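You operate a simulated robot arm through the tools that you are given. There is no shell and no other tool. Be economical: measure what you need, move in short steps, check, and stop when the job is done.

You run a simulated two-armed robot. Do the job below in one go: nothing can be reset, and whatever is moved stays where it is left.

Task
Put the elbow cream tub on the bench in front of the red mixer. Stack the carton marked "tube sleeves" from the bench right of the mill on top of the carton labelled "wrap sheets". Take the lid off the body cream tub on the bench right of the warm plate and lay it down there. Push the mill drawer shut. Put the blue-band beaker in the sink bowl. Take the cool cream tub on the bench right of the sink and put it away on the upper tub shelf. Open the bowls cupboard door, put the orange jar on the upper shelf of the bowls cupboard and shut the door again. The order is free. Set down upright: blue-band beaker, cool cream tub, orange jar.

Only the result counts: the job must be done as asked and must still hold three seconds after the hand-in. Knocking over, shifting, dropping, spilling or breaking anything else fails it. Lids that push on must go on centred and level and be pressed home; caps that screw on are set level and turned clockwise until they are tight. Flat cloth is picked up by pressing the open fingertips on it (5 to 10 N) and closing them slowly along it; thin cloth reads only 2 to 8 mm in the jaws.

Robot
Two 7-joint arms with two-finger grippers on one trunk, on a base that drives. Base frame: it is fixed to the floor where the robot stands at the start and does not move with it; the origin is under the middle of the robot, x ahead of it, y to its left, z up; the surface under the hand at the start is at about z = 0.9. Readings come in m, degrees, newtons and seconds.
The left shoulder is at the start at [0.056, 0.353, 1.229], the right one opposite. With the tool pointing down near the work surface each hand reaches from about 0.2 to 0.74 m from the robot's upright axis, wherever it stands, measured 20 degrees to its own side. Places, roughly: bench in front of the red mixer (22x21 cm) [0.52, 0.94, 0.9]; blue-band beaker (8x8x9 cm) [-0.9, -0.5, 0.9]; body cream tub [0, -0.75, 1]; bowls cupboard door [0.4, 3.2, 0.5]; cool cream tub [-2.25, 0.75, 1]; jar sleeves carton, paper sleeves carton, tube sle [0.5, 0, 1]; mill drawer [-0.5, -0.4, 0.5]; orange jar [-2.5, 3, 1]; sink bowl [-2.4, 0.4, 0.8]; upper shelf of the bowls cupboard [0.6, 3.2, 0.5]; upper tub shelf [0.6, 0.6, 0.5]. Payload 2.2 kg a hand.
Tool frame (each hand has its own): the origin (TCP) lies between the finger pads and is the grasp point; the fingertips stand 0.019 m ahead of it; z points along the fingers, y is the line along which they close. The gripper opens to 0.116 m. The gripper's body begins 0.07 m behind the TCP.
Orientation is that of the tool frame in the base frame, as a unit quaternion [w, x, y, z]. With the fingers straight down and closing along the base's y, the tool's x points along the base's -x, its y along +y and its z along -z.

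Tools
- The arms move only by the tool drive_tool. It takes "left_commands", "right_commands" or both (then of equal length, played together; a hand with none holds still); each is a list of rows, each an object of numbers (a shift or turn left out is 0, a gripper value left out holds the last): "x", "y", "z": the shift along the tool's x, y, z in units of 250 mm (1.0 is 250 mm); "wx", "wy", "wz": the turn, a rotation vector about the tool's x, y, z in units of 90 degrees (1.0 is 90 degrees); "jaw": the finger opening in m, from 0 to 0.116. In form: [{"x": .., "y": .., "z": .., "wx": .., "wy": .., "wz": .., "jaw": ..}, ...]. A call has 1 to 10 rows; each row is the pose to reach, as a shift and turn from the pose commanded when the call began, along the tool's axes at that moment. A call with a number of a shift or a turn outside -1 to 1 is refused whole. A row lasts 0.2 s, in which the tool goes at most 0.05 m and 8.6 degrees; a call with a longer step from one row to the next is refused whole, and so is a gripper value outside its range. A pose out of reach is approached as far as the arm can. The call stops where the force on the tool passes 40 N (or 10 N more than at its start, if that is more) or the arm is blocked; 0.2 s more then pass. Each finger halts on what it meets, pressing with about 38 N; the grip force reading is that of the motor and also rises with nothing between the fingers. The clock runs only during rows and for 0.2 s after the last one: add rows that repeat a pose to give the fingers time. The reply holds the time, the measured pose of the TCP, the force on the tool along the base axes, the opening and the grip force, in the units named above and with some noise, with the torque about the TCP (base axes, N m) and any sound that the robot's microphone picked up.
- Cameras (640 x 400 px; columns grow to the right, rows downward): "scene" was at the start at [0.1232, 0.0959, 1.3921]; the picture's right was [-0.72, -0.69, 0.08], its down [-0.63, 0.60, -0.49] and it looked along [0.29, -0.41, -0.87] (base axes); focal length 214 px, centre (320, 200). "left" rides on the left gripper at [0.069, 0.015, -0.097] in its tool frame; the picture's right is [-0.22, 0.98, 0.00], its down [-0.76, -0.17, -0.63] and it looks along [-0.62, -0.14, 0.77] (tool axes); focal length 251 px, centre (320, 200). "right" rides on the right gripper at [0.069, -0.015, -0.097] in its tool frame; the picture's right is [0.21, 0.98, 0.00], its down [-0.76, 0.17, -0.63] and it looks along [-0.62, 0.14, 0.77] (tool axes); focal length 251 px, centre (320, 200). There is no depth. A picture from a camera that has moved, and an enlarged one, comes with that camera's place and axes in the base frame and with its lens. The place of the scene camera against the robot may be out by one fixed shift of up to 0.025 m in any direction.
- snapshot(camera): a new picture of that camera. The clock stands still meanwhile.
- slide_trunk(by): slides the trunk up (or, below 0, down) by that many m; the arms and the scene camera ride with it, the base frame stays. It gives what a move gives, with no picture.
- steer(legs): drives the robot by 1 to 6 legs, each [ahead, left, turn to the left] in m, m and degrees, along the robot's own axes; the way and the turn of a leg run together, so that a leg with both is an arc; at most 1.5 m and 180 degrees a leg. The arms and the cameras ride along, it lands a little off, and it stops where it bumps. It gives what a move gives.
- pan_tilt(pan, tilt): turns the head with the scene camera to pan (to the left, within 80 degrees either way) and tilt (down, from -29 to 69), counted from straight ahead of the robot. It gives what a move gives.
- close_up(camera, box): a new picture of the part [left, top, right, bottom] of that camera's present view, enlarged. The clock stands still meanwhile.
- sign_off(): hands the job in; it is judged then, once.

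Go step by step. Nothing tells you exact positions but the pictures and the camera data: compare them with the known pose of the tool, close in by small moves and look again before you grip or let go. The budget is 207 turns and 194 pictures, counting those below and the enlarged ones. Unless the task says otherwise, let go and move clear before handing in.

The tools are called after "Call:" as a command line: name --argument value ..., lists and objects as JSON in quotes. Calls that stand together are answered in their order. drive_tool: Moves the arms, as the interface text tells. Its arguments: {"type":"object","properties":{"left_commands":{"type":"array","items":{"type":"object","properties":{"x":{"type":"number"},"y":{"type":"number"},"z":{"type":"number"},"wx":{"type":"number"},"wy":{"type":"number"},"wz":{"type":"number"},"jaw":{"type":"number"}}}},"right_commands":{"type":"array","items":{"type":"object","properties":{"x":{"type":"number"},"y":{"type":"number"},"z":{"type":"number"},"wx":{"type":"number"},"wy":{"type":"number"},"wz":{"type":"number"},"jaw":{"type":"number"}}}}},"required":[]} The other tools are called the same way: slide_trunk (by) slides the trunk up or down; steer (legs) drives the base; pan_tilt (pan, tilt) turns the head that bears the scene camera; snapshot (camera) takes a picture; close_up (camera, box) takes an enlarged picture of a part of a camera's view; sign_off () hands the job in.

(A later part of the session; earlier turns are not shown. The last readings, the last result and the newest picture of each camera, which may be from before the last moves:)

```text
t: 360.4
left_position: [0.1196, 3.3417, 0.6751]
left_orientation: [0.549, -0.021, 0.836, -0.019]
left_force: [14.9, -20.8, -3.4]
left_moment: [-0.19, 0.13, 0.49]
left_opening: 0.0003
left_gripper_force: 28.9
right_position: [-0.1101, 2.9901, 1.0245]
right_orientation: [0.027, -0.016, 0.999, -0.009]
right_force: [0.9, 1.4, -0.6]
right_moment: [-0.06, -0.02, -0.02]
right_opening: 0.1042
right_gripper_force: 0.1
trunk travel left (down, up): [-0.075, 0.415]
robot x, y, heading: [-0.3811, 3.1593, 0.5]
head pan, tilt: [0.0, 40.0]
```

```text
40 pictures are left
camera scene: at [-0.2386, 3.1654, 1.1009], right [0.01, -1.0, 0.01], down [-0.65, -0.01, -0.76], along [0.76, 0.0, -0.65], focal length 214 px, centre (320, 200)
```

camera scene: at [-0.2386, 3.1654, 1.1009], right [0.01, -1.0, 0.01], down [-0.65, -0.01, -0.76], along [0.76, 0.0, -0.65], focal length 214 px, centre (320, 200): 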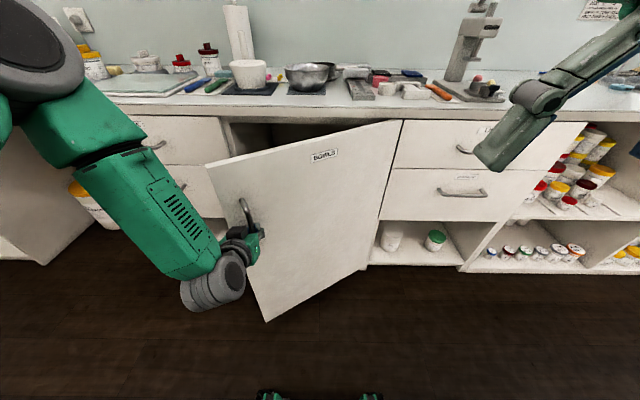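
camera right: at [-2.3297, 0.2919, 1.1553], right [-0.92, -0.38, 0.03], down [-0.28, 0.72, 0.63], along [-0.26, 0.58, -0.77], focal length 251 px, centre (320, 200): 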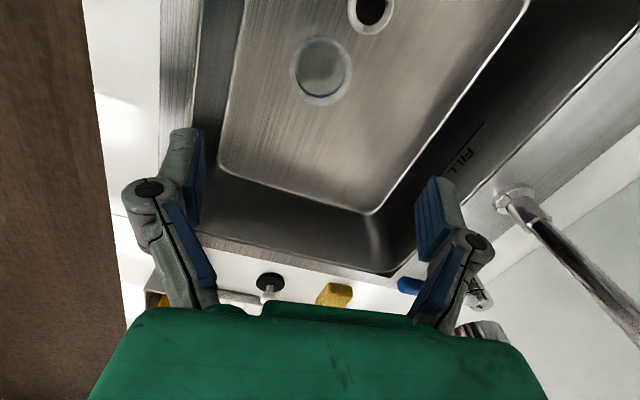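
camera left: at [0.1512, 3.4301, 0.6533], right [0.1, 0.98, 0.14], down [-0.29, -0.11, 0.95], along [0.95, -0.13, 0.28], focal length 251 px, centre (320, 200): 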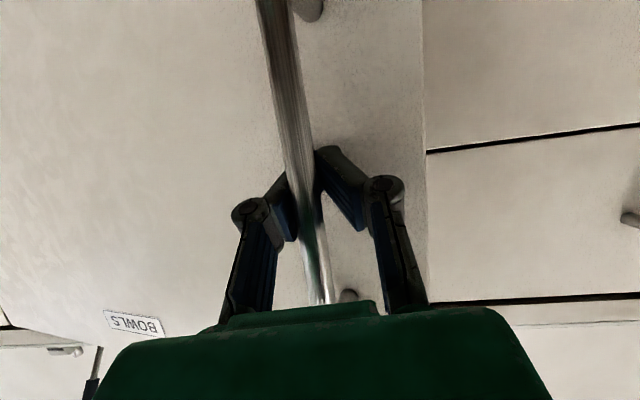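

The door is about 30° open. I release the handle, back off, and will push the door wide open from its inner side.

Call:
drive_tool --left_commands '[{"jaw": 0.04}, {"jaw": 0.08}, {"jaw": 0.08}, {"z": -0.1, "jaw": 0.08}, {"z": -0.25}, {"z": -0.4}, {"z": -0.4}]'

Call:
steer --legs '[[-0.05, 0, 0], [0, 0.26, 0]]'

Call:
drive_tool --left_commands '[{"jaw": 0.04}, {"jaw": 0.0}, {"jaw": 0.0}]'

Call:
snapshot --camera "scene"

```text
t: 362.0
left_position: [0.0376, 3.3311, 0.7085]
left_orientation: [0.55, -0.02, 0.835, -0.016]
left_force: [-0.2, 0.6, -0.4]
left_moment: [0.0, -0.02, -0.02]
left_opening: 0.0802
left_gripper_force: 0.1
left hand out of reach, approached as far as the arm can: row 6, 7
right_position: [-0.1146, 2.9835, 1.0259]
right_orientation: [0.031, -0.016, 0.999, -0.005]
right_force: [0.5, 0.3, 0.1]
right_moment: [0.0, 0.02, -0.05]
right_opening: 0.1044
right_gripper_force: 0.0
trunk travel left (down, up): [-0.075, 0.415]
robot x, y, heading: [-0.3787, 3.1595, 0.4]
head pan, tilt: [0.0, 40.0]
```

```text
t: 364.4
left_position: [-0.0131, 3.5729, 0.7123]
left_orientation: [0.551, -0.015, 0.834, -0.009]
left_force: [-0.1, -0.6, -0.8]
left_moment: [0.02, 0.01, 0.08]
left_opening: 0.0801
left_gripper_force: 0.1
right_position: [-0.1657, 3.2205, 1.0226]
right_orientation: [0.03, -0.015, 0.999, 0.004]
right_force: [-0.8, 0.6, -0.8]
right_moment: [0.04, -0.02, 0.0]
right_opening: 0.1041
right_gripper_force: 0.1
trunk travel left (down, up): [-0.075, 0.415]
robot x, y, heading: [-0.4315, 3.4157, 0.6]
head pan, tilt: [0.0, 40.0]
```

```text
t: 365.2
left_position: [-0.0152, 3.5739, 0.7124]
left_orientation: [0.552, -0.015, 0.834, -0.012]
left_force: [0.5, -0.7, -0.7]
left_moment: [0.04, 0.0, 0.04]
left_opening: 0.0
left_gripper_force: 28.4
right_position: [-0.1675, 3.2235, 1.0241]
right_orientation: [0.03, -0.015, 0.999, 0.0]
right_force: [0.3, -0.8, 0.3]
right_moment: [0.06, 0.0, 0.01]
right_opening: 0.1042
right_gripper_force: 0.0
trunk travel left (down, up): [-0.075, 0.415]
robot x, y, heading: [-0.4292, 3.4126, 0.3]
head pan, tilt: [0.0, 40.0]
```

```text
39 pictures are left
camera scene: at [-0.2933, 3.3971, 1.1015], right [0.01, -1.0, -0.01], down [-0.65, 0.0, -0.76], along [0.76, 0.01, -0.65], focal length 214 px, centre (320, 200)
```

scene: 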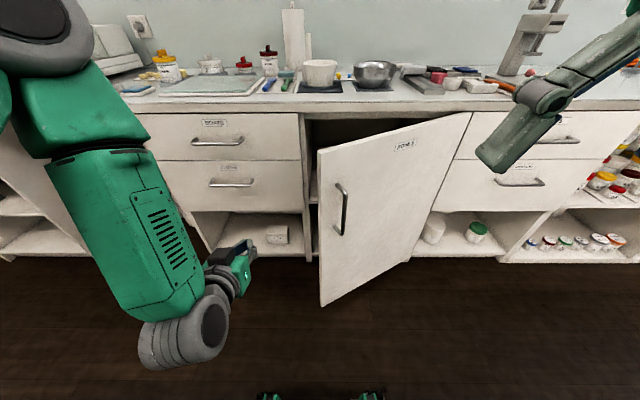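

The door edge is at (0.15, 3.42). I reach the closed left hand forward beside it, inside the opening, then sweep right with the base to push the door wide.

Call:
drive_tool --left_commands '[{"z": 0.15, "x": -0.064}, {"z": 0.3, "x": -0.128}, {"z": 0.45, "x": -0.192}, {"z": 0.6, "x": -0.257}, {"z": 0.75, "x": -0.32}, {"z": 0.82, "x": -0.35}, {"z": 0.82, "x": -0.35}]'

Call:
steer --legs '[[0, -0.25, 0]]'

Call:
steer --legs '[[-0.05, -0.25, 0]]'

Call:
snapshot --camera "scene"

```text
t: 366.8
left_position: [0.2092, 3.5811, 0.7111]
left_orientation: [0.551, -0.018, 0.834, -0.013]
left_force: [-0.3, -0.3, 0.8]
left_moment: [0.02, -0.01, 0.04]
left_opening: 0.0
left_gripper_force: 28.5
right_position: [-0.168, 3.2298, 1.0241]
right_orientation: [0.031, -0.014, 0.999, -0.001]
right_force: [-0.2, -0.5, -0.2]
right_moment: [0.04, 0.01, 0.0]
right_opening: 0.1041
right_gripper_force: 0.0
trunk travel left (down, up): [-0.075, 0.415]
robot x, y, heading: [-0.4314, 3.4167, 0.5]
head pan, tilt: [0.0, 40.0]
```

```text
t: 368.1
left_position: [0.2055, 3.481, 0.7144]
left_orientation: [0.554, -0.029, 0.832, -0.012]
left_force: [-0.5, 0.9, 0.7]
left_moment: [-0.04, 0.02, -0.03]
left_opening: 0.0
left_gripper_force: 28.3
right_position: [-0.1741, 3.1234, 1.028]
right_orientation: [0.034, -0.016, 0.999, -0.01]
right_force: [-0.7, 0.4, 0.8]
right_moment: [0.0, -0.06, -0.02]
right_opening: 0.1042
right_gripper_force: 0.0
trunk travel left (down, up): [-0.075, 0.415]
robot x, y, heading: [-0.4284, 3.2939, 0.4]
head pan, tilt: [0.0, 40.0]
stopped in leg 1: the force on the tool passed its limit at 84 N (the readings are from after the stop); the commanded pose is now the measured one
```

```text
t: 369.0
left_position: [0.1984, 3.4566, 0.7185]
left_orientation: [0.558, -0.032, 0.829, -0.008]
left_force: [0.2, 0.2, 0.0]
left_moment: [0.02, 0.02, 0.0]
left_opening: 0.0
left_gripper_force: 28.4
right_position: [-0.1827, 3.0932, 1.0288]
right_orientation: [0.035, -0.016, 0.999, -0.009]
right_force: [-0.2, 0.5, 0.1]
right_moment: [-0.05, -0.05, 0.01]
right_opening: 0.1041
right_gripper_force: 0.0
trunk travel left (down, up): [-0.075, 0.415]
robot x, y, heading: [-0.4328, 3.2642, 0.8]
head pan, tilt: [0.0, 40.0]
stopped in leg 1: the robot was blocked; the commanded pose is now the measured one
```

```text
38 pictures are left
camera scene: at [-0.2979, 3.2616, 1.1017], right [0.01, -1.0, 0.0], down [-0.64, -0.01, -0.76], along [0.76, 0.01, -0.64], focal length 214 px, centre (320, 200)
```

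scene: 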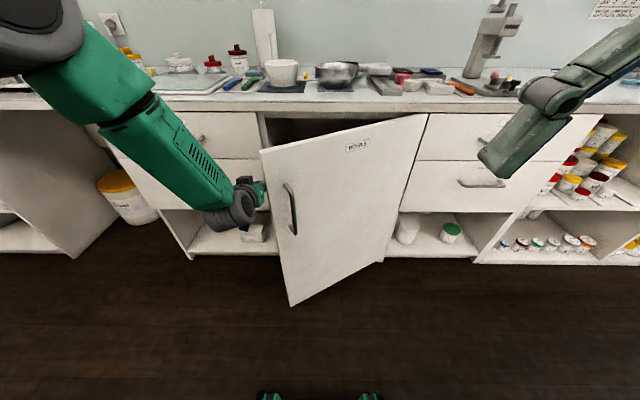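

The fast contact stops the base. I push slowly with the arm instead.

Call:
drive_tool --left_commands '[{"y": -0.06, "z": -0.02}, {"y": -0.12, "z": -0.04}, {"y": -0.18, "z": -0.06}, {"y": -0.24, "z": -0.08}, {"y": -0.3, "z": -0.12}, {"y": -0.36, "z": -0.16}, {"y": -0.42, "z": -0.2}, {"y": -0.48, "z": -0.24}, {"y": -0.54, "z": -0.28}, {"y": -0.6, "z": -0.32}]'

Call:
snapshot --camera "scene"

```text
t: 369.4
left_position: [0.1928, 3.4525, 0.7202]
left_orientation: [0.556, -0.038, 0.83, 0.0]
left_force: [0.1, -0.4, -0.5]
left_moment: [-0.01, 0.02, -0.03]
left_opening: 0.0003
left_gripper_force: 28.2
right_position: [-0.1837, 3.0907, 1.0296]
right_orientation: [0.035, -0.016, 0.999, -0.009]
right_force: [0.3, 0.8, 0.1]
right_moment: [-0.01, 0.02, 0.02]
right_opening: 0.104
right_gripper_force: 0.1
trunk travel left (down, up): [-0.075, 0.415]
robot x, y, heading: [-0.4345, 3.2649, 0.6]
head pan, tilt: [0.0, 40.0]
stopped in row 1 (left hand): the force on the tool passed its limit at 48 N (the readings are from after the stop); the commanded pose is now the measured one
```

```text
37 pictures are left
camera scene: at [-0.2975, 3.2589, 1.1015], right [0.01, -1.0, 0.0], down [-0.65, -0.01, -0.76], along [0.76, 0.01, -0.65], focal length 214 px, centre (320, 200)
```

scene: 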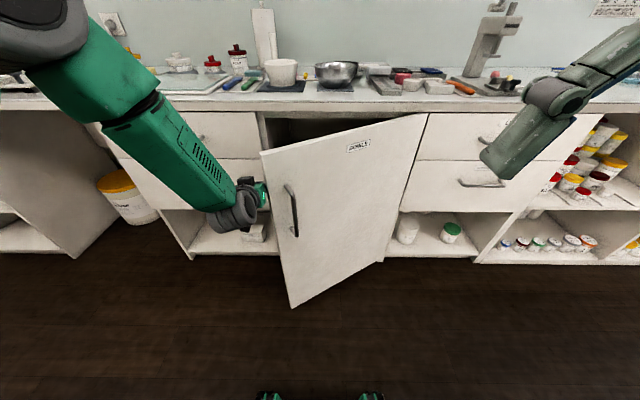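

Pushing at the edge gives poor leverage. I'll hook the fingers behind the door instead: swing the left tool to point right (−y), reach behind the edge, and pull back.

Call:
drive_tool --left_commands '[{"y": 0.15}, {"y": 0.3}, {"y": 0.45}, {"y": 0.5}, {"y": 0.5}]'

Call:
drive_tool --left_commands '[{"wx": 0.08, "wz": 0.034}, {"wx": 0.16, "wz": 0.068}, {"wx": 0.24, "wz": 0.103}, {"wx": 0.32, "wz": 0.137}, {"wx": 0.4, "wz": 0.171}, {"wx": 0.48, "wz": 0.206}, {"wx": 0.56, "wz": 0.24}, {"wx": 0.64, "wz": 0.275}, {"wx": 0.7, "wz": 0.3}, {"wx": 0.7, "wz": 0.3}]'

Call:
snapshot --camera "scene"

```text
t: 370.6
left_position: [0.1846, 3.5769, 0.713]
left_orientation: [0.556, -0.037, 0.83, -0.001]
left_force: [-0.1, -0.8, -0.2]
left_moment: [0.02, 0.01, 0.02]
left_opening: 0.0001
left_gripper_force: 28.5
right_position: [-0.1839, 3.0876, 1.0283]
right_orientation: [0.035, -0.016, 0.999, -0.008]
right_force: [1.0, -0.4, -0.9]
right_moment: [-0.01, -0.02, 0.02]
right_opening: 0.104
right_gripper_force: 0.0
trunk travel left (down, up): [-0.075, 0.415]
robot x, y, heading: [-0.4363, 3.2668, 0.6]
head pan, tilt: [0.0, 40.0]
```

```text
t: 372.8
left_position: [0.1844, 3.5766, 0.7133]
left_orientation: [0.479, 0.442, 0.694, -0.307]
left_force: [-0.6, -0.1, -0.4]
left_moment: [0.02, -0.01, -0.01]
left_opening: 0.0
left_gripper_force: 28.3
right_position: [-0.1841, 3.0898, 1.0287]
right_orientation: [0.035, -0.016, 0.999, -0.008]
right_force: [0.2, 0.4, -0.1]
right_moment: [-0.03, -0.01, 0.01]
right_opening: 0.1041
right_gripper_force: 0.1
trunk travel left (down, up): [-0.075, 0.415]
robot x, y, heading: [-0.4366, 3.2623, 0.6]
head pan, tilt: [0.0, 40.0]
```

```text
36 pictures are left
camera scene: at [-0.2971, 3.2585, 1.1015], right [0.01, -1.0, 0.0], down [-0.65, -0.01, -0.76], along [0.76, 0.01, -0.65], focal length 214 px, centre (320, 200)
```

scene: 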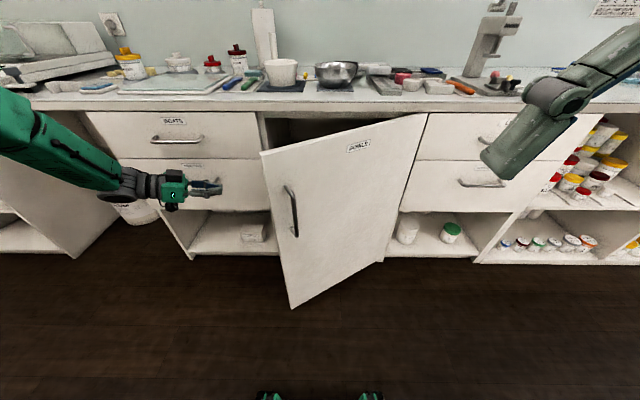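

The tool now points along the door. I reach behind the edge (x 0.27, then y 3.39) and then pull toward the robot slowly.

Call:
drive_tool --left_commands '[{"x": -0.026, "y": 0.154, "z": 0.067}, {"x": -0.052, "y": 0.308, "z": 0.134}, {"x": -0.1, "y": 0.246, "z": 0.26}, {"x": -0.147, "y": 0.184, "z": 0.385}, {"x": -0.194, "y": 0.122, "z": 0.51}, {"x": -0.24, "y": 0.06, "z": 0.636}, {"x": -0.288, "y": -0.003, "z": 0.762}, {"x": -0.288, "y": -0.003, "z": 0.762}]'

Call:
drive_tool --left_commands '[{"x": 0.012, "y": -0.073, "z": -0.031}, {"x": 0.024, "y": -0.145, "z": -0.063}, {"x": 0.036, "y": -0.218, "z": -0.094}, {"x": 0.049, "y": -0.29, "z": -0.126}, {"x": 0.061, "y": -0.363, "z": -0.157}, {"x": 0.073, "y": -0.435, "z": -0.189}, {"x": 0.085, "y": -0.508, "z": -0.22}, {"x": 0.097, "y": -0.58, "z": -0.252}, {"x": 0.109, "y": -0.653, "z": -0.283}, {"x": 0.122, "y": -0.726, "z": -0.314}]'

Call:
snapshot --camera "scene"

```text
t: 374.6
left_position: [0.2704, 3.3901, 0.7134]
left_orientation: [0.479, 0.442, 0.694, -0.308]
left_force: [-0.2, -0.2, 0.6]
left_moment: [-0.03, -0.01, 0.04]
left_opening: 0.0001
left_gripper_force: 27.9
right_position: [-0.1832, 3.0895, 1.0276]
right_orientation: [0.035, -0.016, 0.999, -0.008]
right_force: [-0.5, -0.7, -0.1]
right_moment: [-0.01, 0.02, 0.01]
right_opening: 0.1043
right_gripper_force: 0.1
trunk travel left (down, up): [-0.075, 0.415]
robot x, y, heading: [-0.4386, 3.2646, 0.7]
head pan, tilt: [0.0, 40.0]
```

```text
t: 376.8
left_position: [0.0694, 3.3912, 0.7137]
left_orientation: [0.479, 0.442, 0.693, -0.307]
left_force: [0.5, 0.2, -0.2]
left_moment: [0.0, -0.01, 0.01]
left_opening: 0.0001
left_gripper_force: 28.3
right_position: [-0.1833, 3.0876, 1.0287]
right_orientation: [0.035, -0.016, 0.999, -0.007]
right_force: [0.4, -0.1, 0.1]
right_moment: [-0.01, 0.01, -0.01]
right_opening: 0.104
right_gripper_force: 0.2
trunk travel left (down, up): [-0.075, 0.415]
robot x, y, heading: [-0.435, 3.2623, 0.7]
head pan, tilt: [0.0, 40.0]
```

```text
35 pictures are left
camera scene: at [-0.2976, 3.2572, 1.1016], right [0.01, -1.0, 0.0], down [-0.65, -0.01, -0.76], along [0.76, 0.01, -0.65], focal length 214 px, centre (320, 200)
```

scene: 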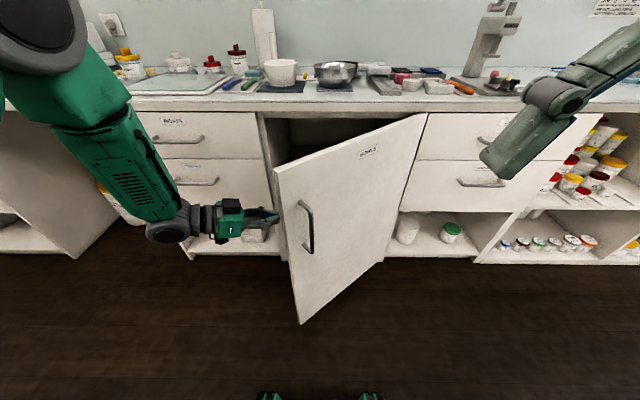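

It works: the door swung further. I continue, pushing right and slightly back along the arc.

Call:
drive_tool --left_commands '[{"x": -0.02, "y": -0.05, "z": 0.06}, {"x": -0.045, "y": -0.1, "z": 0.12}, {"x": -0.067, "y": -0.155, "z": 0.18}, {"x": -0.09, "y": -0.207, "z": 0.24}, {"x": -0.11, "y": -0.26, "z": 0.3}, {"x": -0.135, "y": -0.31, "z": 0.36}, {"x": -0.157, "y": -0.36, "z": 0.42}, {"x": -0.18, "y": -0.414, "z": 0.48}, {"x": -0.2, "y": -0.465, "z": 0.54}, {"x": -0.225, "y": -0.517, "z": 0.6}]'

Call:
snapshot --camera "scene"

```text
t: 379.0
left_position: [0.0202, 3.1908, 0.7145]
left_orientation: [0.478, 0.442, 0.695, -0.306]
left_force: [0.0, -0.9, 0.5]
left_moment: [-0.04, 0.01, 0.02]
left_opening: 0.0
left_gripper_force: 28.8
right_position: [-0.1839, 3.0884, 1.0283]
right_orientation: [0.036, -0.016, 0.999, -0.006]
right_force: [0.9, 0.0, 0.5]
right_moment: [0.0, 0.03, 0.0]
right_opening: 0.1044
right_gripper_force: 0.1
trunk travel left (down, up): [-0.075, 0.415]
robot x, y, heading: [-0.4372, 3.2669, 0.3]
head pan, tilt: [0.0, 40.0]
```

```text
34 pictures are left
camera scene: at [-0.2976, 3.2554, 1.1016], right [0.01, -1.0, 0.0], down [-0.65, -0.01, -0.76], along [0.76, 0.01, -0.65], focal length 214 px, centre (320, 200)
```

scene: 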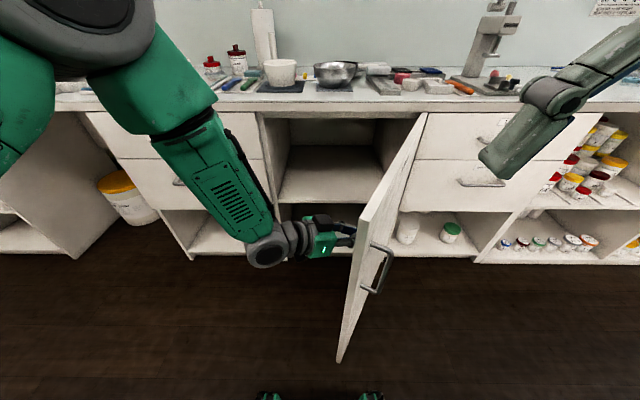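

The cupboard is open about 75° and its upper shelf (z ≈ 0.48) is empty. I withdraw the left hand, back out, raise everything, and go for the orange jar.

Call:
drive_tool --left_commands '[{"x": 0.04, "y": 0.07, "z": -0.12}, {"x": 0.08, "y": 0.14, "z": -0.25}, {"x": 0.12, "y": 0.22, "z": -0.38}, {"x": 0.16, "y": 0.3, "z": -0.5}, {"x": 0.2, "y": 0.38, "z": -0.64}, {"x": 0.24, "y": 0.45, "z": -0.76}, {"x": 0.24, "y": 0.45, "z": -0.76}]'

Call:
steer --legs '[[-0.45, 0.05, 0]]'

Call:
slide_trunk --by 0.17

Call:
drive_tool --left_commands '[{"x": -0.15, "z": -0.06}, {"x": -0.3, "z": -0.12}, {"x": -0.45, "z": -0.18}, {"x": -0.6, "z": -0.24}, {"x": -0.75, "z": -0.3}, {"x": -0.9, "z": -0.35}, {"x": -0.9, "z": -0.35}]' --right_commands '[{"wy": -0.09, "jaw": 0.116}, {"wy": -0.18}, {"wy": -0.27}, {"wy": -0.36}, {"wy": -0.45}, {"wy": -0.52}, {"wy": -0.52}]'

Call:
steer --legs '[[0, 0, 180], [0.72, 0.5, 0]]'

Call:
pan_tilt --pan -15 --tilt 30

Call:
snapshot --camera "scene"

```text
t: 380.6
left_position: [0.0389, 3.4206, 0.7247]
left_orientation: [0.479, 0.441, 0.695, -0.306]
left_force: [0.2, 0.5, 1.2]
left_moment: [-0.02, 0.01, -0.01]
left_opening: 0.0
left_gripper_force: 28.2
right_position: [-0.1842, 3.0905, 1.0273]
right_orientation: [0.035, -0.017, 0.999, -0.008]
right_force: [0.4, 0.0, -0.2]
right_moment: [0.01, 0.01, 0.05]
right_opening: 0.1039
right_gripper_force: 0.1
trunk travel left (down, up): [-0.075, 0.415]
robot x, y, heading: [-0.4341, 3.2651, 0.6]
head pan, tilt: [0.0, 40.0]
```

```text
t: 383.3
left_position: [-0.4123, 3.4649, 0.7241]
left_orientation: [0.479, 0.442, 0.694, -0.307]
left_force: [-0.5, 1.0, 0.8]
left_moment: [0.02, 0.0, -0.01]
left_opening: 0.0002
left_gripper_force: 28.2
right_position: [-0.6346, 3.1346, 1.0282]
right_orientation: [0.036, -0.015, 0.999, -0.007]
right_force: [-0.5, 0.0, 0.5]
right_moment: [0.04, 0.0, 0.01]
right_opening: 0.1039
right_gripper_force: 0.1
trunk travel left (down, up): [-0.075, 0.415]
robot x, y, heading: [-0.8868, 3.3102, 0.5]
head pan, tilt: [0.0, 40.0]
```

```text
t: 385.2
left_position: [-0.4138, 3.465, 0.8954]
left_orientation: [0.479, 0.443, 0.693, -0.307]
left_force: [-0.8, 0.2, 0.3]
left_moment: [0.03, 0.0, 0.01]
left_opening: 0.0
left_gripper_force: 28.3
right_position: [-0.6354, 3.1347, 1.1999]
right_orientation: [0.036, -0.016, 0.999, -0.008]
right_force: [-0.4, 0.0, 0.2]
right_moment: [0.01, 0.0, 0.03]
right_opening: 0.1043
right_gripper_force: 0.0
trunk travel left (down, up): [-0.245, 0.245]
robot x, y, heading: [-0.8905, 3.3097, 0.6]
head pan, tilt: [0.0, 40.0]
```

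```text
t: 386.8
left_position: [-0.4105, 3.4678, 1.1358]
left_orientation: [0.479, 0.442, 0.694, -0.306]
left_force: [0.8, -0.7, -0.2]
left_moment: [0.0, 0.0, 0.0]
left_opening: 0.0001
left_gripper_force: 28.6
right_position: [-0.6311, 3.1416, 1.2122]
right_orientation: [0.43, -0.017, 0.903, 0.0]
right_force: [1.2, -0.1, -0.9]
right_moment: [0.03, 0.02, 0.03]
right_opening: 0.1161
right_gripper_force: 0.1
right hand out of reach, approached as far as the arm can: row 6, 7
trunk travel left (down, up): [-0.245, 0.245]
robot x, y, heading: [-0.8858, 3.3087, 0.6]
head pan, tilt: [0.0, 40.0]
```

```text
t: 398.8
left_position: [-2.0794, 2.6682, 1.1364]
left_orientation: [-0.309, 0.691, -0.448, -0.477]
left_force: [0.0, -0.1, -0.4]
left_moment: [-0.02, 0.05, 0.02]
left_opening: 0.0
left_gripper_force: 28.3
right_position: [-1.8563, 2.9904, 1.2123]
right_orientation: [-0.001, 0.903, 0.01, -0.43]
right_force: [0.3, -0.3, 0.1]
right_moment: [0.0, 0.03, 0.01]
right_opening: 0.1158
right_gripper_force: 0.0
trunk travel left (down, up): [-0.245, 0.245]
robot x, y, heading: [-1.6066, 2.8146, 179.6]
head pan, tilt: [0.0, 40.0]
```

```text
t: 399.6
left_position: [-2.0781, 2.6635, 1.138]
left_orientation: [-0.31, 0.69, -0.448, -0.477]
left_force: [-0.4, 0.4, 0.1]
left_moment: [-0.05, -0.04, 0.03]
left_opening: 0.0001
left_gripper_force: 28.3
right_position: [-1.8547, 2.9883, 1.2135]
right_orientation: [-0.004, 0.903, 0.01, -0.43]
right_force: [-0.7, -0.1, 0.3]
right_moment: [-0.01, 0.0, 0.0]
right_opening: 0.1159
right_gripper_force: 0.0
trunk travel left (down, up): [-0.245, 0.245]
robot x, y, heading: [-1.6038, 2.8145, 179.8]
head pan, tilt: [-15.0, 30.0]
```

```text
33 pictures are left
camera scene: at [-1.722, 2.8311, 1.287], right [0.26, 0.97, 0.0], down [0.48, -0.13, -0.86], along [-0.83, 0.23, -0.5], focal length 214 px, centre (320, 200)
```

scene: 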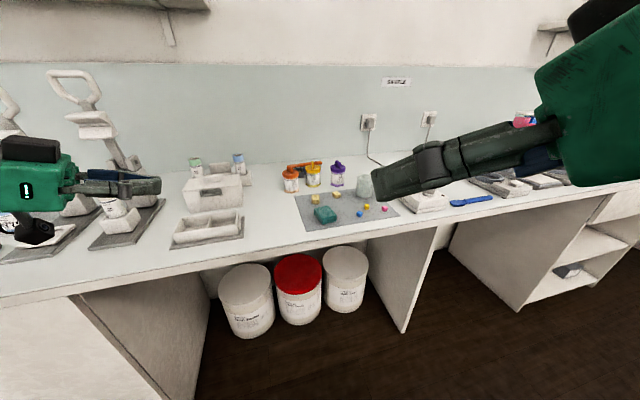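

I see the orange jar left of the yellow and purple ones. I enlarge to place it.

Call:
close_up --camera "scene" --box '[250, 145, 378, 225]'

Call:
snapshot --camera "right"

```text
5.00 times, centred on (314, 185) of scene
camera zoom: at [-1.722, 2.8311, 1.287], right [0.26, 0.97, 0.0], down [0.48, -0.13, -0.86], along [-0.83, 0.23, -0.5], focal length 1072 px, centre (350, 275)
```

zoom: 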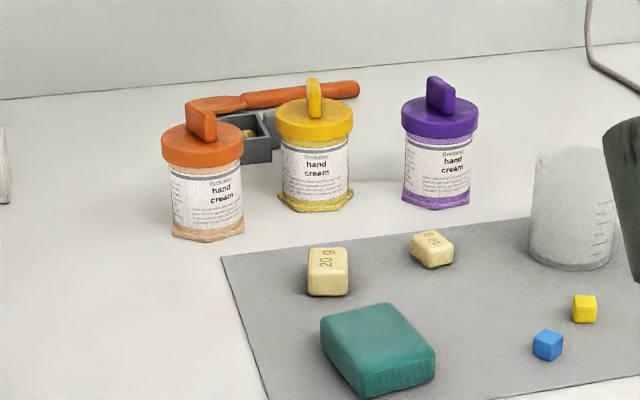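

```text
31 pictures are left
camera right: at [-1.7365, 3.004, 1.2202], right [0.15, -0.97, -0.18], down [0.02, -0.18, 0.98], along [-0.99, -0.15, -0.01], focal length 251 px, centre (320, 200)
```

right: 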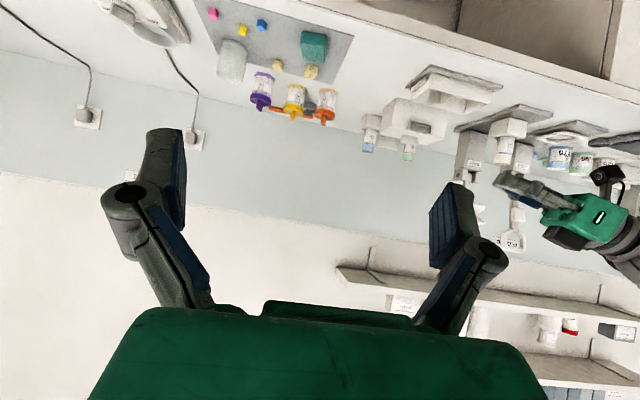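

Orange jar at about (-2.463, 2.903), z 0.90–0.97, yellow jar 9 cm beside it. I pull the left hand in, drive up and bring the right hand in front of the jar.

Call:
drive_tool --left_commands '[{"x": 0.03, "y": -0.18, "z": -0.08}, {"x": 0.06, "y": -0.36, "z": -0.16}, {"x": 0.09, "y": -0.54, "z": -0.236}, {"x": 0.09, "y": -0.54, "z": -0.236}]'

Call:
steer --legs '[[0.19, 0, 0]]'

Call:
drive_tool --right_commands '[{"x": -0.015, "y": 0.04, "z": 0.15}, {"x": -0.03, "y": 0.08, "z": 0.3}, {"x": -0.05, "y": 0.13, "z": 0.47}, {"x": -0.066, "y": 0.176, "z": 0.654}, {"x": -0.08, "y": 0.22, "z": 0.8}, {"x": -0.1, "y": 0.28, "z": 0.98}, {"x": -0.1, "y": 0.28, "z": 0.98}]'

Call:
snapshot --camera "right"

```text
t: 400.6
left_position: [-1.959, 2.6398, 1.1292]
left_orientation: [-0.312, 0.689, -0.446, -0.478]
left_force: [0.7, -1.1, 0.4]
left_moment: [0.03, -0.02, -0.02]
left_opening: 0.0
left_gripper_force: 28.7
left hand out of reach, approached as far as the arm can: row 3, 4
right_position: [-1.8552, 2.9798, 1.2139]
right_orientation: [-0.005, 0.903, 0.012, -0.43]
right_force: [-0.8, 0.6, 0.0]
right_moment: [0.0, -0.01, -0.02]
right_opening: 0.1161
right_gripper_force: 0.1
trunk travel left (down, up): [-0.245, 0.245]
robot x, y, heading: [-1.6071, 2.8117, 180.0]
head pan, tilt: [-15.0, 30.0]
```

```text
t: 402.1
left_position: [-2.1498, 2.65, 1.1306]
left_orientation: [-0.31, 0.689, -0.449, -0.478]
left_force: [-0.8, 0.3, 0.8]
left_moment: [-0.01, 0.0, -0.05]
left_opening: 0.0
left_gripper_force: 28.8
right_position: [-2.0472, 2.9902, 1.2119]
right_orientation: [-0.003, 0.903, 0.011, -0.43]
right_force: [0.3, 0.3, -0.2]
right_moment: [0.01, -0.03, -0.01]
right_opening: 0.116
right_gripper_force: 0.0
trunk travel left (down, up): [-0.245, 0.245]
robot x, y, heading: [-1.7978, 2.8137, 179.9]
head pan, tilt: [-15.0, 30.0]
```

```text
t: 403.7
left_position: [-2.1482, 2.6464, 1.1314]
left_orientation: [-0.311, 0.687, -0.449, -0.479]
left_force: [0.3, 0.1, -0.6]
left_moment: [-0.02, 0.03, 0.03]
left_opening: 0.0001
left_gripper_force: 27.9
right_position: [-2.252, 2.9152, 1.078]
right_orientation: [-0.004, 0.902, 0.012, -0.431]
right_force: [-0.2, 0.6, 0.4]
right_moment: [0.0, -0.02, 0.01]
right_opening: 0.1162
right_gripper_force: 0.0
trunk travel left (down, up): [-0.245, 0.245]
robot x, y, heading: [-1.7941, 2.8125, 179.6]
head pan, tilt: [-15.0, 30.0]
```

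```text
30 pictures are left
camera right: at [-2.1334, 2.9312, 1.0859], right [0.15, -0.97, -0.18], down [0.02, -0.18, 0.98], along [-0.99, -0.15, -0.01], focal length 251 px, centre (320, 200)
```

right: 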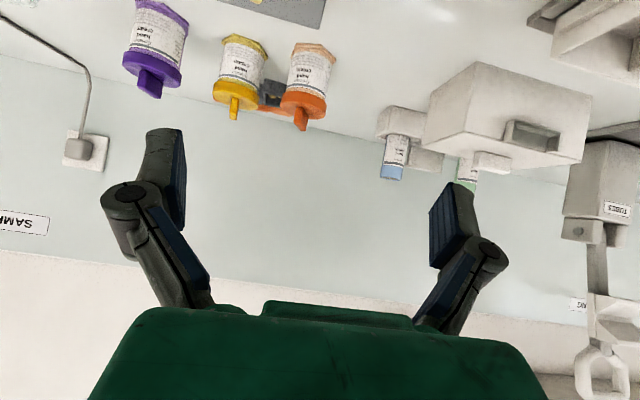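

The jar is at (-2.46, 2.926). I narrow the opening to 0.08 and approach two thirds of the way.

Call:
drive_tool --right_commands '[{"z": 0.15, "jaw": 0.09}, {"z": 0.3, "x": -0.02, "y": -0.02, "jaw": 0.08}, {"z": 0.45, "x": -0.03, "y": -0.03}, {"z": 0.62, "x": -0.043, "y": -0.032}, {"z": 0.62, "x": -0.043, "y": -0.032}]'

Call:
snapshot --camera "right"

```text
t: 404.9
left_position: [-2.1487, 2.6435, 1.1311]
left_orientation: [-0.311, 0.687, -0.449, -0.479]
left_force: [-0.3, 0.0, 0.0]
left_moment: [-0.02, 0.02, 0.01]
left_opening: 0.0
left_gripper_force: 28.7
right_position: [-2.3784, 2.9218, 0.9889]
right_orientation: [-0.005, 0.902, 0.011, -0.431]
right_force: [0.8, -0.8, 1.0]
right_moment: [0.04, -0.01, 0.03]
right_opening: 0.0799
right_gripper_force: 0.0
trunk travel left (down, up): [-0.245, 0.245]
robot x, y, heading: [-1.7955, 2.8163, 179.7]
head pan, tilt: [-15.0, 30.0]
```

```text
29 pictures are left
camera right: at [-2.2599, 2.9383, 0.996], right [0.15, -0.97, -0.19], down [0.02, -0.18, 0.98], along [-0.99, -0.15, -0.01], focal length 251 px, centre (320, 200)
```

right: 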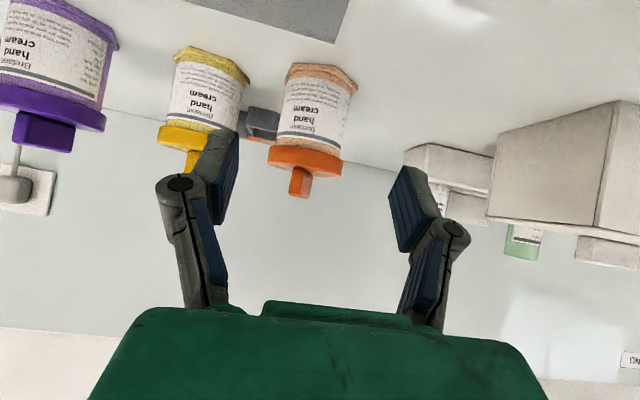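

Good alignment. I advance the last 10 cm around the jar and look before closing.

Call:
drive_tool --right_commands '[{"z": 0.12, "x": -0.014, "y": -0.008}, {"z": 0.24, "x": -0.028, "y": -0.008}, {"z": 0.34, "x": -0.04, "y": -0.008}, {"z": 0.422, "x": -0.048, "y": -0.008}, {"z": 0.422, "x": -0.048, "y": -0.008}]'

Call:
snapshot --camera "right"

```text
t: 406.1
left_position: [-2.1501, 2.6449, 1.132]
left_orientation: [-0.311, 0.687, -0.448, -0.479]
left_force: [0.8, 0.3, 0.2]
left_moment: [0.01, 0.04, -0.01]
left_opening: 0.0
left_gripper_force: 28.3
right_position: [-2.4689, 2.9229, 0.9312]
right_orientation: [-0.004, 0.903, 0.012, -0.43]
right_force: [0.1, 0.8, 0.2]
right_moment: [-0.04, -0.03, -0.03]
right_opening: 0.0798
right_gripper_force: 0.0
trunk travel left (down, up): [-0.245, 0.245]
robot x, y, heading: [-1.7964, 2.8146, 179.7]
head pan, tilt: [-15.0, 30.0]
```

```text
28 pictures are left
camera right: at [-2.3503, 2.9391, 0.939], right [0.15, -0.97, -0.19], down [0.02, -0.18, 0.98], along [-0.99, -0.15, -0.01], focal length 251 px, centre (320, 200)
```

right: 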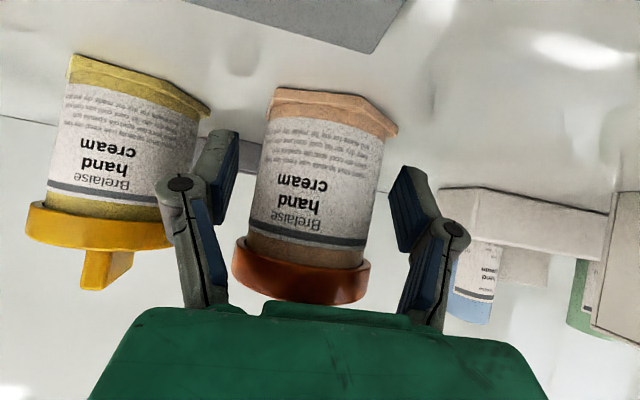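

The jar sits between the fingers, clear of the yellow one. I close and lift straight up.

Call:
drive_tool --right_commands '[{"jaw": 0.07}, {"jaw": 0.06}, {"jaw": 0.05}, {"jaw": 0.04}, {"jaw": 0.04}]'

Call:
drive_tool --right_commands '[{"x": -0.06, "z": -0.05}, {"x": -0.16, "z": -0.13}, {"x": -0.28, "z": -0.227}, {"x": -0.4, "z": -0.324}, {"x": -0.5, "z": -0.405}, {"x": -0.5, "z": -0.405}]'

Call:
snapshot --camera "right"

```text
t: 407.3
left_position: [-2.1506, 2.6438, 1.1317]
left_orientation: [-0.31, 0.688, -0.449, -0.478]
left_force: [0.1, 0.3, -0.6]
left_moment: [-0.01, 0.02, 0.01]
left_opening: 0.0002
left_gripper_force: 28.4
right_position: [-2.4695, 2.9235, 0.9311]
right_orientation: [-0.006, 0.902, 0.01, -0.431]
right_force: [0.2, -0.3, 0.5]
right_moment: [0.01, -0.03, -0.01]
right_opening: 0.0497
right_gripper_force: 38.2
trunk travel left (down, up): [-0.245, 0.245]
robot x, y, heading: [-1.7982, 2.8105, 179.8]
head pan, tilt: [-15.0, 30.0]
```

```text
t: 408.7
left_position: [-2.1492, 2.6478, 1.1318]
left_orientation: [-0.31, 0.688, -0.45, -0.478]
left_force: [0.5, 0.2, 0.3]
left_moment: [-0.02, 0.0, -0.01]
left_opening: 0.0
left_gripper_force: 28.6
right_position: [-2.4671, 2.9221, 1.0921]
right_orientation: [-0.003, 0.903, 0.011, -0.43]
right_force: [0.0, 0.7, -1.2]
right_moment: [0.0, -0.01, 0.03]
right_opening: 0.05
right_gripper_force: 38.1
trunk travel left (down, up): [-0.245, 0.245]
robot x, y, heading: [-1.7974, 2.8158, 179.6]
head pan, tilt: [-15.0, 30.0]
```

```text
27 pictures are left
camera right: at [-2.3491, 2.9387, 1.1002], right [0.15, -0.97, -0.18], down [0.02, -0.18, 0.98], along [-0.99, -0.15, -0.01], focal length 251 px, centre (320, 200)
```

right: 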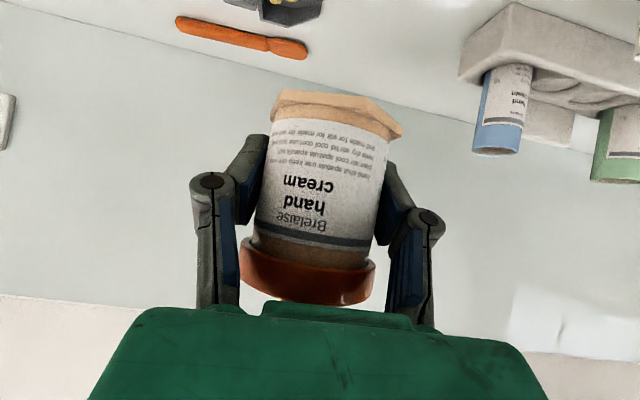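

The jar is held upright. I back off, turn, and drive to the cupboard with the trunk lowered and the right arm moved outward.

Call:
steer --legs '[[-0.5, 0, 0], [0, 0, -180], [0.75, 0.72, 0]]'

Call:
slide_trunk --by -0.2

Call:
drive_tool --right_commands '[{"x": 0.12, "z": 0.097, "y": -0.08}, {"x": 0.25, "z": 0.2, "y": -0.16}, {"x": 0.38, "z": 0.31, "y": -0.24}, {"x": 0.5, "z": 0.405, "y": -0.32}, {"x": 0.62, "z": 0.5, "y": -0.38}, {"x": 0.75, "z": 0.61, "y": -0.38}, {"x": 0.88, "z": 0.713, "y": -0.38}, {"x": 0.98, "z": 0.794, "y": -0.38}, {"x": 0.98, "z": 0.794, "y": -0.38}]'

Call:
pan_tilt --pan -10 --tilt 35

Call:
snapshot --camera "scene"

```text
t: 423.9
left_position: [-0.1936, 3.6977, 1.1323]
left_orientation: [0.48, 0.448, 0.688, -0.309]
left_force: [0.0, -0.2, 0.3]
left_moment: [0.04, 0.01, 0.03]
left_opening: 0.0001
left_gripper_force: 28.6
right_position: [0.1257, 3.4242, 1.0928]
right_orientation: [0.431, -0.013, 0.902, -0.003]
right_force: [-0.1, 0.0, 0.0]
right_moment: [0.02, 0.0, -0.02]
right_opening: 0.0496
right_gripper_force: 38.1
trunk travel left (down, up): [-0.245, 0.245]
robot x, y, heading: [-0.5433, 3.5304, 0.0]
head pan, tilt: [-15.0, 30.0]
```

```text
t: 426.1
left_position: [-0.1959, 3.6996, 0.9325]
left_orientation: [0.481, 0.449, 0.686, -0.31]
left_force: [0.6, -0.1, 0.0]
left_moment: [0.04, -0.02, 0.0]
left_opening: 0.0
left_gripper_force: 29.0
right_position: [0.1237, 3.4269, 0.8942]
right_orientation: [0.433, -0.013, 0.902, -0.004]
right_force: [0.4, -0.4, 0.2]
right_moment: [-0.03, -0.06, 0.0]
right_opening: 0.0498
right_gripper_force: 37.6
trunk travel left (down, up): [-0.045, 0.445]
robot x, y, heading: [-0.5466, 3.5286, 0.1]
head pan, tilt: [-15.0, 30.0]
```

```text
t: 428.1
left_position: [-0.1963, 3.6994, 0.933]
left_orientation: [0.481, 0.449, 0.687, -0.31]
left_force: [-0.3, 0.6, 0.1]
left_moment: [-0.03, -0.03, 0.0]
left_opening: 0.0
left_gripper_force: 28.8
right_position: [0.1252, 3.3256, 0.5805]
right_orientation: [0.432, -0.013, 0.902, -0.003]
right_force: [0.1, -0.6, -0.3]
right_moment: [-0.01, 0.01, 0.02]
right_opening: 0.0495
right_gripper_force: 38.8
trunk travel left (down, up): [-0.045, 0.445]
robot x, y, heading: [-0.5476, 3.5358, 0.2]
head pan, tilt: [-15.0, 30.0]
```

```text
t: 428.8
left_position: [-0.1969, 3.6999, 0.9334]
left_orientation: [0.481, 0.449, 0.686, -0.311]
left_force: [0.7, -0.3, 0.2]
left_moment: [0.0, -0.01, -0.02]
left_opening: 0.0
left_gripper_force: 28.5
right_position: [0.1256, 3.3257, 0.5814]
right_orientation: [0.431, -0.013, 0.902, -0.003]
right_force: [0.3, 0.2, -0.1]
right_moment: [-0.02, 0.0, 0.04]
right_opening: 0.0496
right_gripper_force: 38.9
trunk travel left (down, up): [-0.045, 0.445]
robot x, y, heading: [-0.5474, 3.5293, -0.3]
head pan, tilt: [-10.0, 35.0]
```

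```text
26 pictures are left
camera scene: at [-0.4046, 3.5056, 1.0791], right [-0.17, -0.98, 0.0], down [-0.57, 0.1, -0.82], along [0.8, -0.14, -0.58], focal length 214 px, centre (320, 200)
```

scene: 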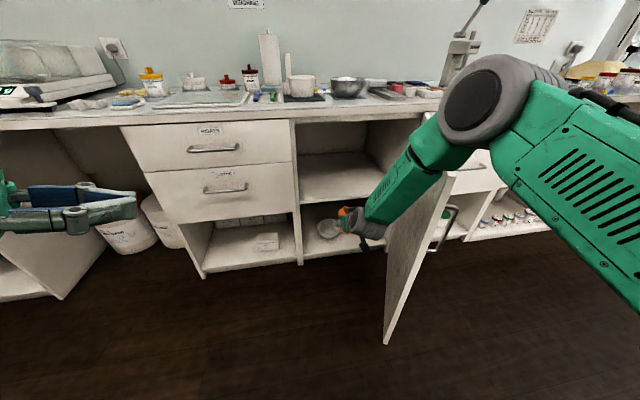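

The path into the cupboard is clear. I drive 0.3 m forward and look with the hand camera.

Call:
steer --legs '[[0.3, 0, 0]]'

Call:
snapshot --camera "right"

Call:
snapshot --camera "scene"

```text
t: 430.8
left_position: [0.1071, 3.6991, 0.9332]
left_orientation: [0.481, 0.449, 0.686, -0.311]
left_force: [0.4, 0.4, -0.3]
left_moment: [0.03, -0.02, -0.02]
left_opening: 0.0
left_gripper_force: 28.8
right_position: [0.4275, 3.3251, 0.5799]
right_orientation: [0.431, -0.012, 0.902, -0.004]
right_force: [-0.4, 0.0, -0.6]
right_moment: [-0.02, -0.02, 0.03]
right_opening: 0.0496
right_gripper_force: 37.8
trunk travel left (down, up): [-0.045, 0.445]
robot x, y, heading: [-0.2416, 3.5287, -0.2]
head pan, tilt: [-10.0, 35.0]
```

```text
25 pictures are left
camera right: at [0.31, 3.3065, 0.5873], right [-0.15, 0.97, -0.18], down [-0.02, 0.18, 0.98], along [0.99, 0.15, -0.01], focal length 251 px, centre (320, 200)
```

right: 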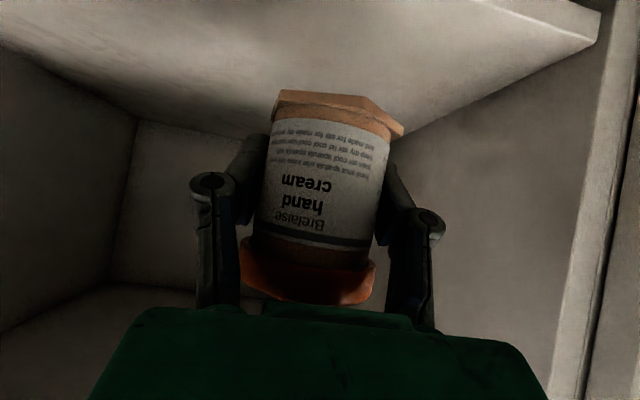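

```text
24 pictures are left
camera scene: at [-0.1016, 3.5052, 1.0789], right [-0.17, -0.98, 0.0], down [-0.57, 0.1, -0.82], along [0.8, -0.14, -0.58], focal length 214 px, centre (320, 200)
```

scene: 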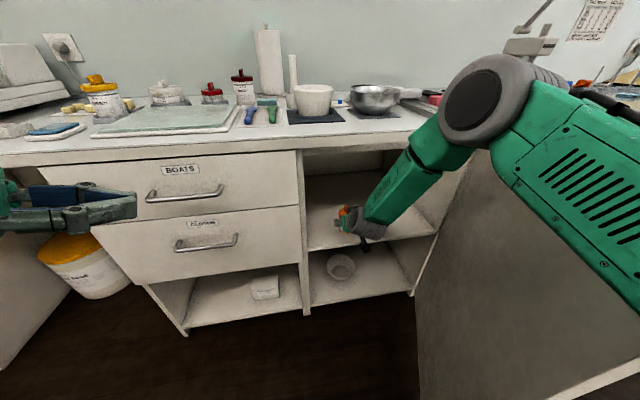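

The shelf front edge is at x ≈ 0.417, top z ≈ 0.48. I reach 8.5 cm further in and lower.

Call:
drive_tool --right_commands '[{"z": 0.13, "x": -0.107}, {"z": 0.264, "x": -0.214}, {"z": 0.328, "x": -0.135}, {"z": 0.39, "x": -0.058}, {"z": 0.4, "x": -0.046}, {"z": 0.4, "x": -0.046}]'

Call:
drive_tool --right_commands '[{"z": 0.01, "x": 0.012}, {"z": 0.02, "x": 0.025}, {"z": 0.03, "x": 0.037}, {"z": 0.04, "x": 0.05}]'

Call:
snapshot --camera "right"

```text
t: 432.2
left_position: [0.1048, 3.6981, 0.9344]
left_orientation: [0.481, 0.45, 0.685, -0.31]
left_force: [0.0, 0.7, -0.1]
left_moment: [0.0, 0.01, -0.02]
left_opening: 0.0
left_gripper_force: 28.0
right_position: [0.5119, 3.3251, 0.5277]
right_orientation: [0.433, -0.013, 0.901, -0.004]
right_force: [-0.1, -0.4, -0.4]
right_moment: [0.0, -0.02, -0.02]
right_opening: 0.0495
right_gripper_force: 38.2
trunk travel left (down, up): [-0.045, 0.445]
robot x, y, heading: [-0.2416, 3.5269, -0.2]
head pan, tilt: [-10.0, 35.0]
```

```text
t: 433.2
left_position: [0.1047, 3.6984, 0.9335]
left_orientation: [0.482, 0.45, 0.685, -0.31]
left_force: [-0.5, 0.1, 0.2]
left_moment: [0.01, -0.01, -0.01]
left_opening: 0.0
left_gripper_force: 28.6
right_position: [0.5115, 3.3244, 0.5115]
right_orientation: [0.432, -0.012, 0.902, -0.005]
right_force: [-0.1, 0.3, -0.6]
right_moment: [-0.02, 0.02, 0.0]
right_opening: 0.0496
right_gripper_force: 38.0
trunk travel left (down, up): [-0.045, 0.445]
robot x, y, heading: [-0.2421, 3.5292, 0.1]
head pan, tilt: [-10.0, 35.0]
```

```text
23 pictures are left
camera right: at [0.3934, 3.3071, 0.5196], right [-0.15, 0.97, -0.18], down [-0.02, 0.18, 0.98], along [0.99, 0.15, -0.01], focal length 251 px, centre (320, 200)
```

right: 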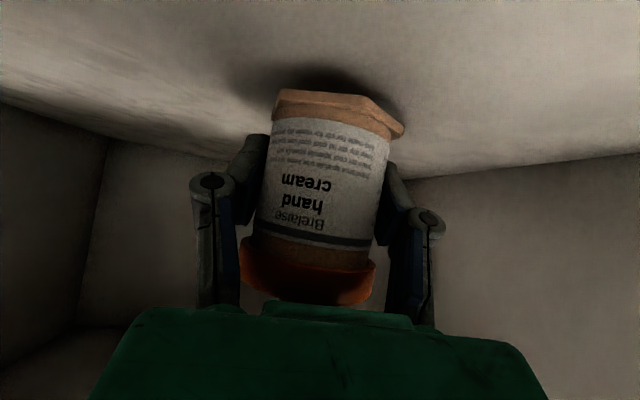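

The jar is just above the shelf. I lower in 3 mm steps until it bears.

Call:
drive_tool --right_commands '[{"z": 0.008, "x": 0.009}, {"z": 0.016, "x": 0.019}, {"z": 0.024, "x": 0.028}, {"z": 0.032, "x": 0.037}]'

```text
t: 434.2
left_position: [0.1028, 3.699, 0.9336]
left_orientation: [0.482, 0.449, 0.685, -0.31]
left_force: [0.1, -0.9, 0.3]
left_moment: [-0.04, -0.01, 0.02]
left_opening: 0.0001
left_gripper_force: 28.7
right_position: [0.5128, 3.3256, 0.5007]
right_orientation: [0.434, -0.013, 0.901, -0.003]
right_force: [-0.9, -0.2, 4.4]
right_moment: [-0.09, 0.16, -0.02]
right_opening: 0.0494
right_gripper_force: 37.7
trunk travel left (down, up): [-0.045, 0.445]
robot x, y, heading: [-0.2419, 3.5328, -0.2]
head pan, tilt: [-10.0, 35.0]
```

Call:
drive_tool --right_commands '[{"z": 0.006, "x": 0.007}, {"z": 0.008, "x": 0.01}, {"z": 0.008, "x": 0.01}]'

Call:
drive_tool --right_commands '[{"z": -0.006, "x": -0.008, "jaw": 0.058}, {"z": -0.006, "x": -0.008, "jaw": 0.07}, {"z": -0.006, "x": -0.008, "jaw": 0.085}, {"z": -0.006, "x": -0.008, "jaw": 0.085}]'

Call:
drive_tool --right_commands '[{"z": -0.07, "x": 0.05}, {"z": -0.17, "x": 0.13}, {"z": -0.28, "x": 0.2}, {"z": -0.4, "x": 0.24}, {"z": -0.55, "x": 0.24}, {"z": -0.55, "x": 0.24}]'

Call:
snapshot --camera "right"

```text
t: 435.0
left_position: [0.1024, 3.6984, 0.9347]
left_orientation: [0.482, 0.451, 0.684, -0.31]
left_force: [0.3, 0.1, 0.8]
left_moment: [-0.01, 0.0, 0.02]
left_opening: 0.0
left_gripper_force: 29.1
right_position: [0.5132, 3.3254, 0.5019]
right_orientation: [0.436, -0.012, 0.9, -0.005]
right_force: [-0.2, -0.9, 20.4]
right_moment: [-0.25, 0.61, 0.02]
right_opening: 0.0493
right_gripper_force: 37.9
trunk travel left (down, up): [-0.045, 0.445]
robot x, y, heading: [-0.2423, 3.5288, -0.2]
head pan, tilt: [-10.0, 35.0]
```

```text
t: 436.0
left_position: [0.1034, 3.699, 0.934]
left_orientation: [0.482, 0.449, 0.685, -0.311]
left_force: [0.5, -0.4, 0.3]
left_moment: [-0.01, 0.01, 0.02]
left_opening: 0.0002
left_gripper_force: 28.6
right_position: [0.5123, 3.3239, 0.4988]
right_orientation: [0.432, -0.013, 0.902, -0.004]
right_force: [0.3, -0.5, -1.1]
right_moment: [0.04, -0.02, 0.05]
right_opening: 0.085
right_gripper_force: 0.1
trunk travel left (down, up): [-0.045, 0.445]
robot x, y, heading: [-0.243, 3.5282, 0.2]
head pan, tilt: [-10.0, 35.0]
```

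```text
t: 437.4
left_position: [0.105, 3.6991, 0.9333]
left_orientation: [0.482, 0.449, 0.685, -0.309]
left_force: [0.1, 0.0, 0.0]
left_moment: [-0.03, -0.04, -0.01]
left_opening: 0.0
left_gripper_force: 29.2
right_position: [0.3666, 3.3223, 0.5375]
right_orientation: [0.432, -0.013, 0.902, -0.005]
right_force: [-0.5, 0.6, 0.4]
right_moment: [0.02, -0.02, 0.01]
right_opening: 0.0849
right_gripper_force: 0.0
trunk travel left (down, up): [-0.045, 0.445]
robot x, y, heading: [-0.2433, 3.5263, -0.2]
head pan, tilt: [-10.0, 35.0]
```

```text
22 pictures are left
camera right: at [0.2495, 3.304, 0.5458], right [-0.15, 0.97, -0.18], down [-0.02, 0.18, 0.98], along [0.99, 0.15, -0.01], focal length 251 px, centre (320, 200)
```

right: 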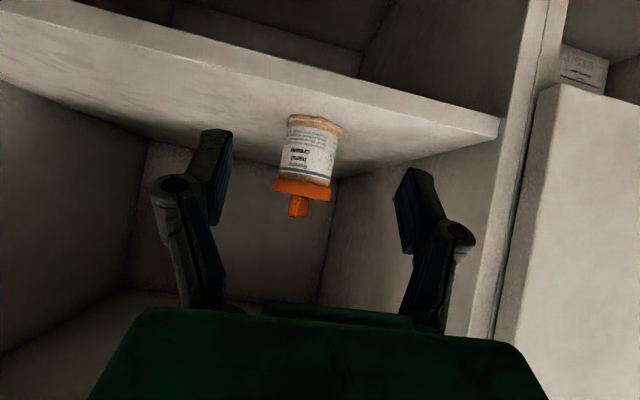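

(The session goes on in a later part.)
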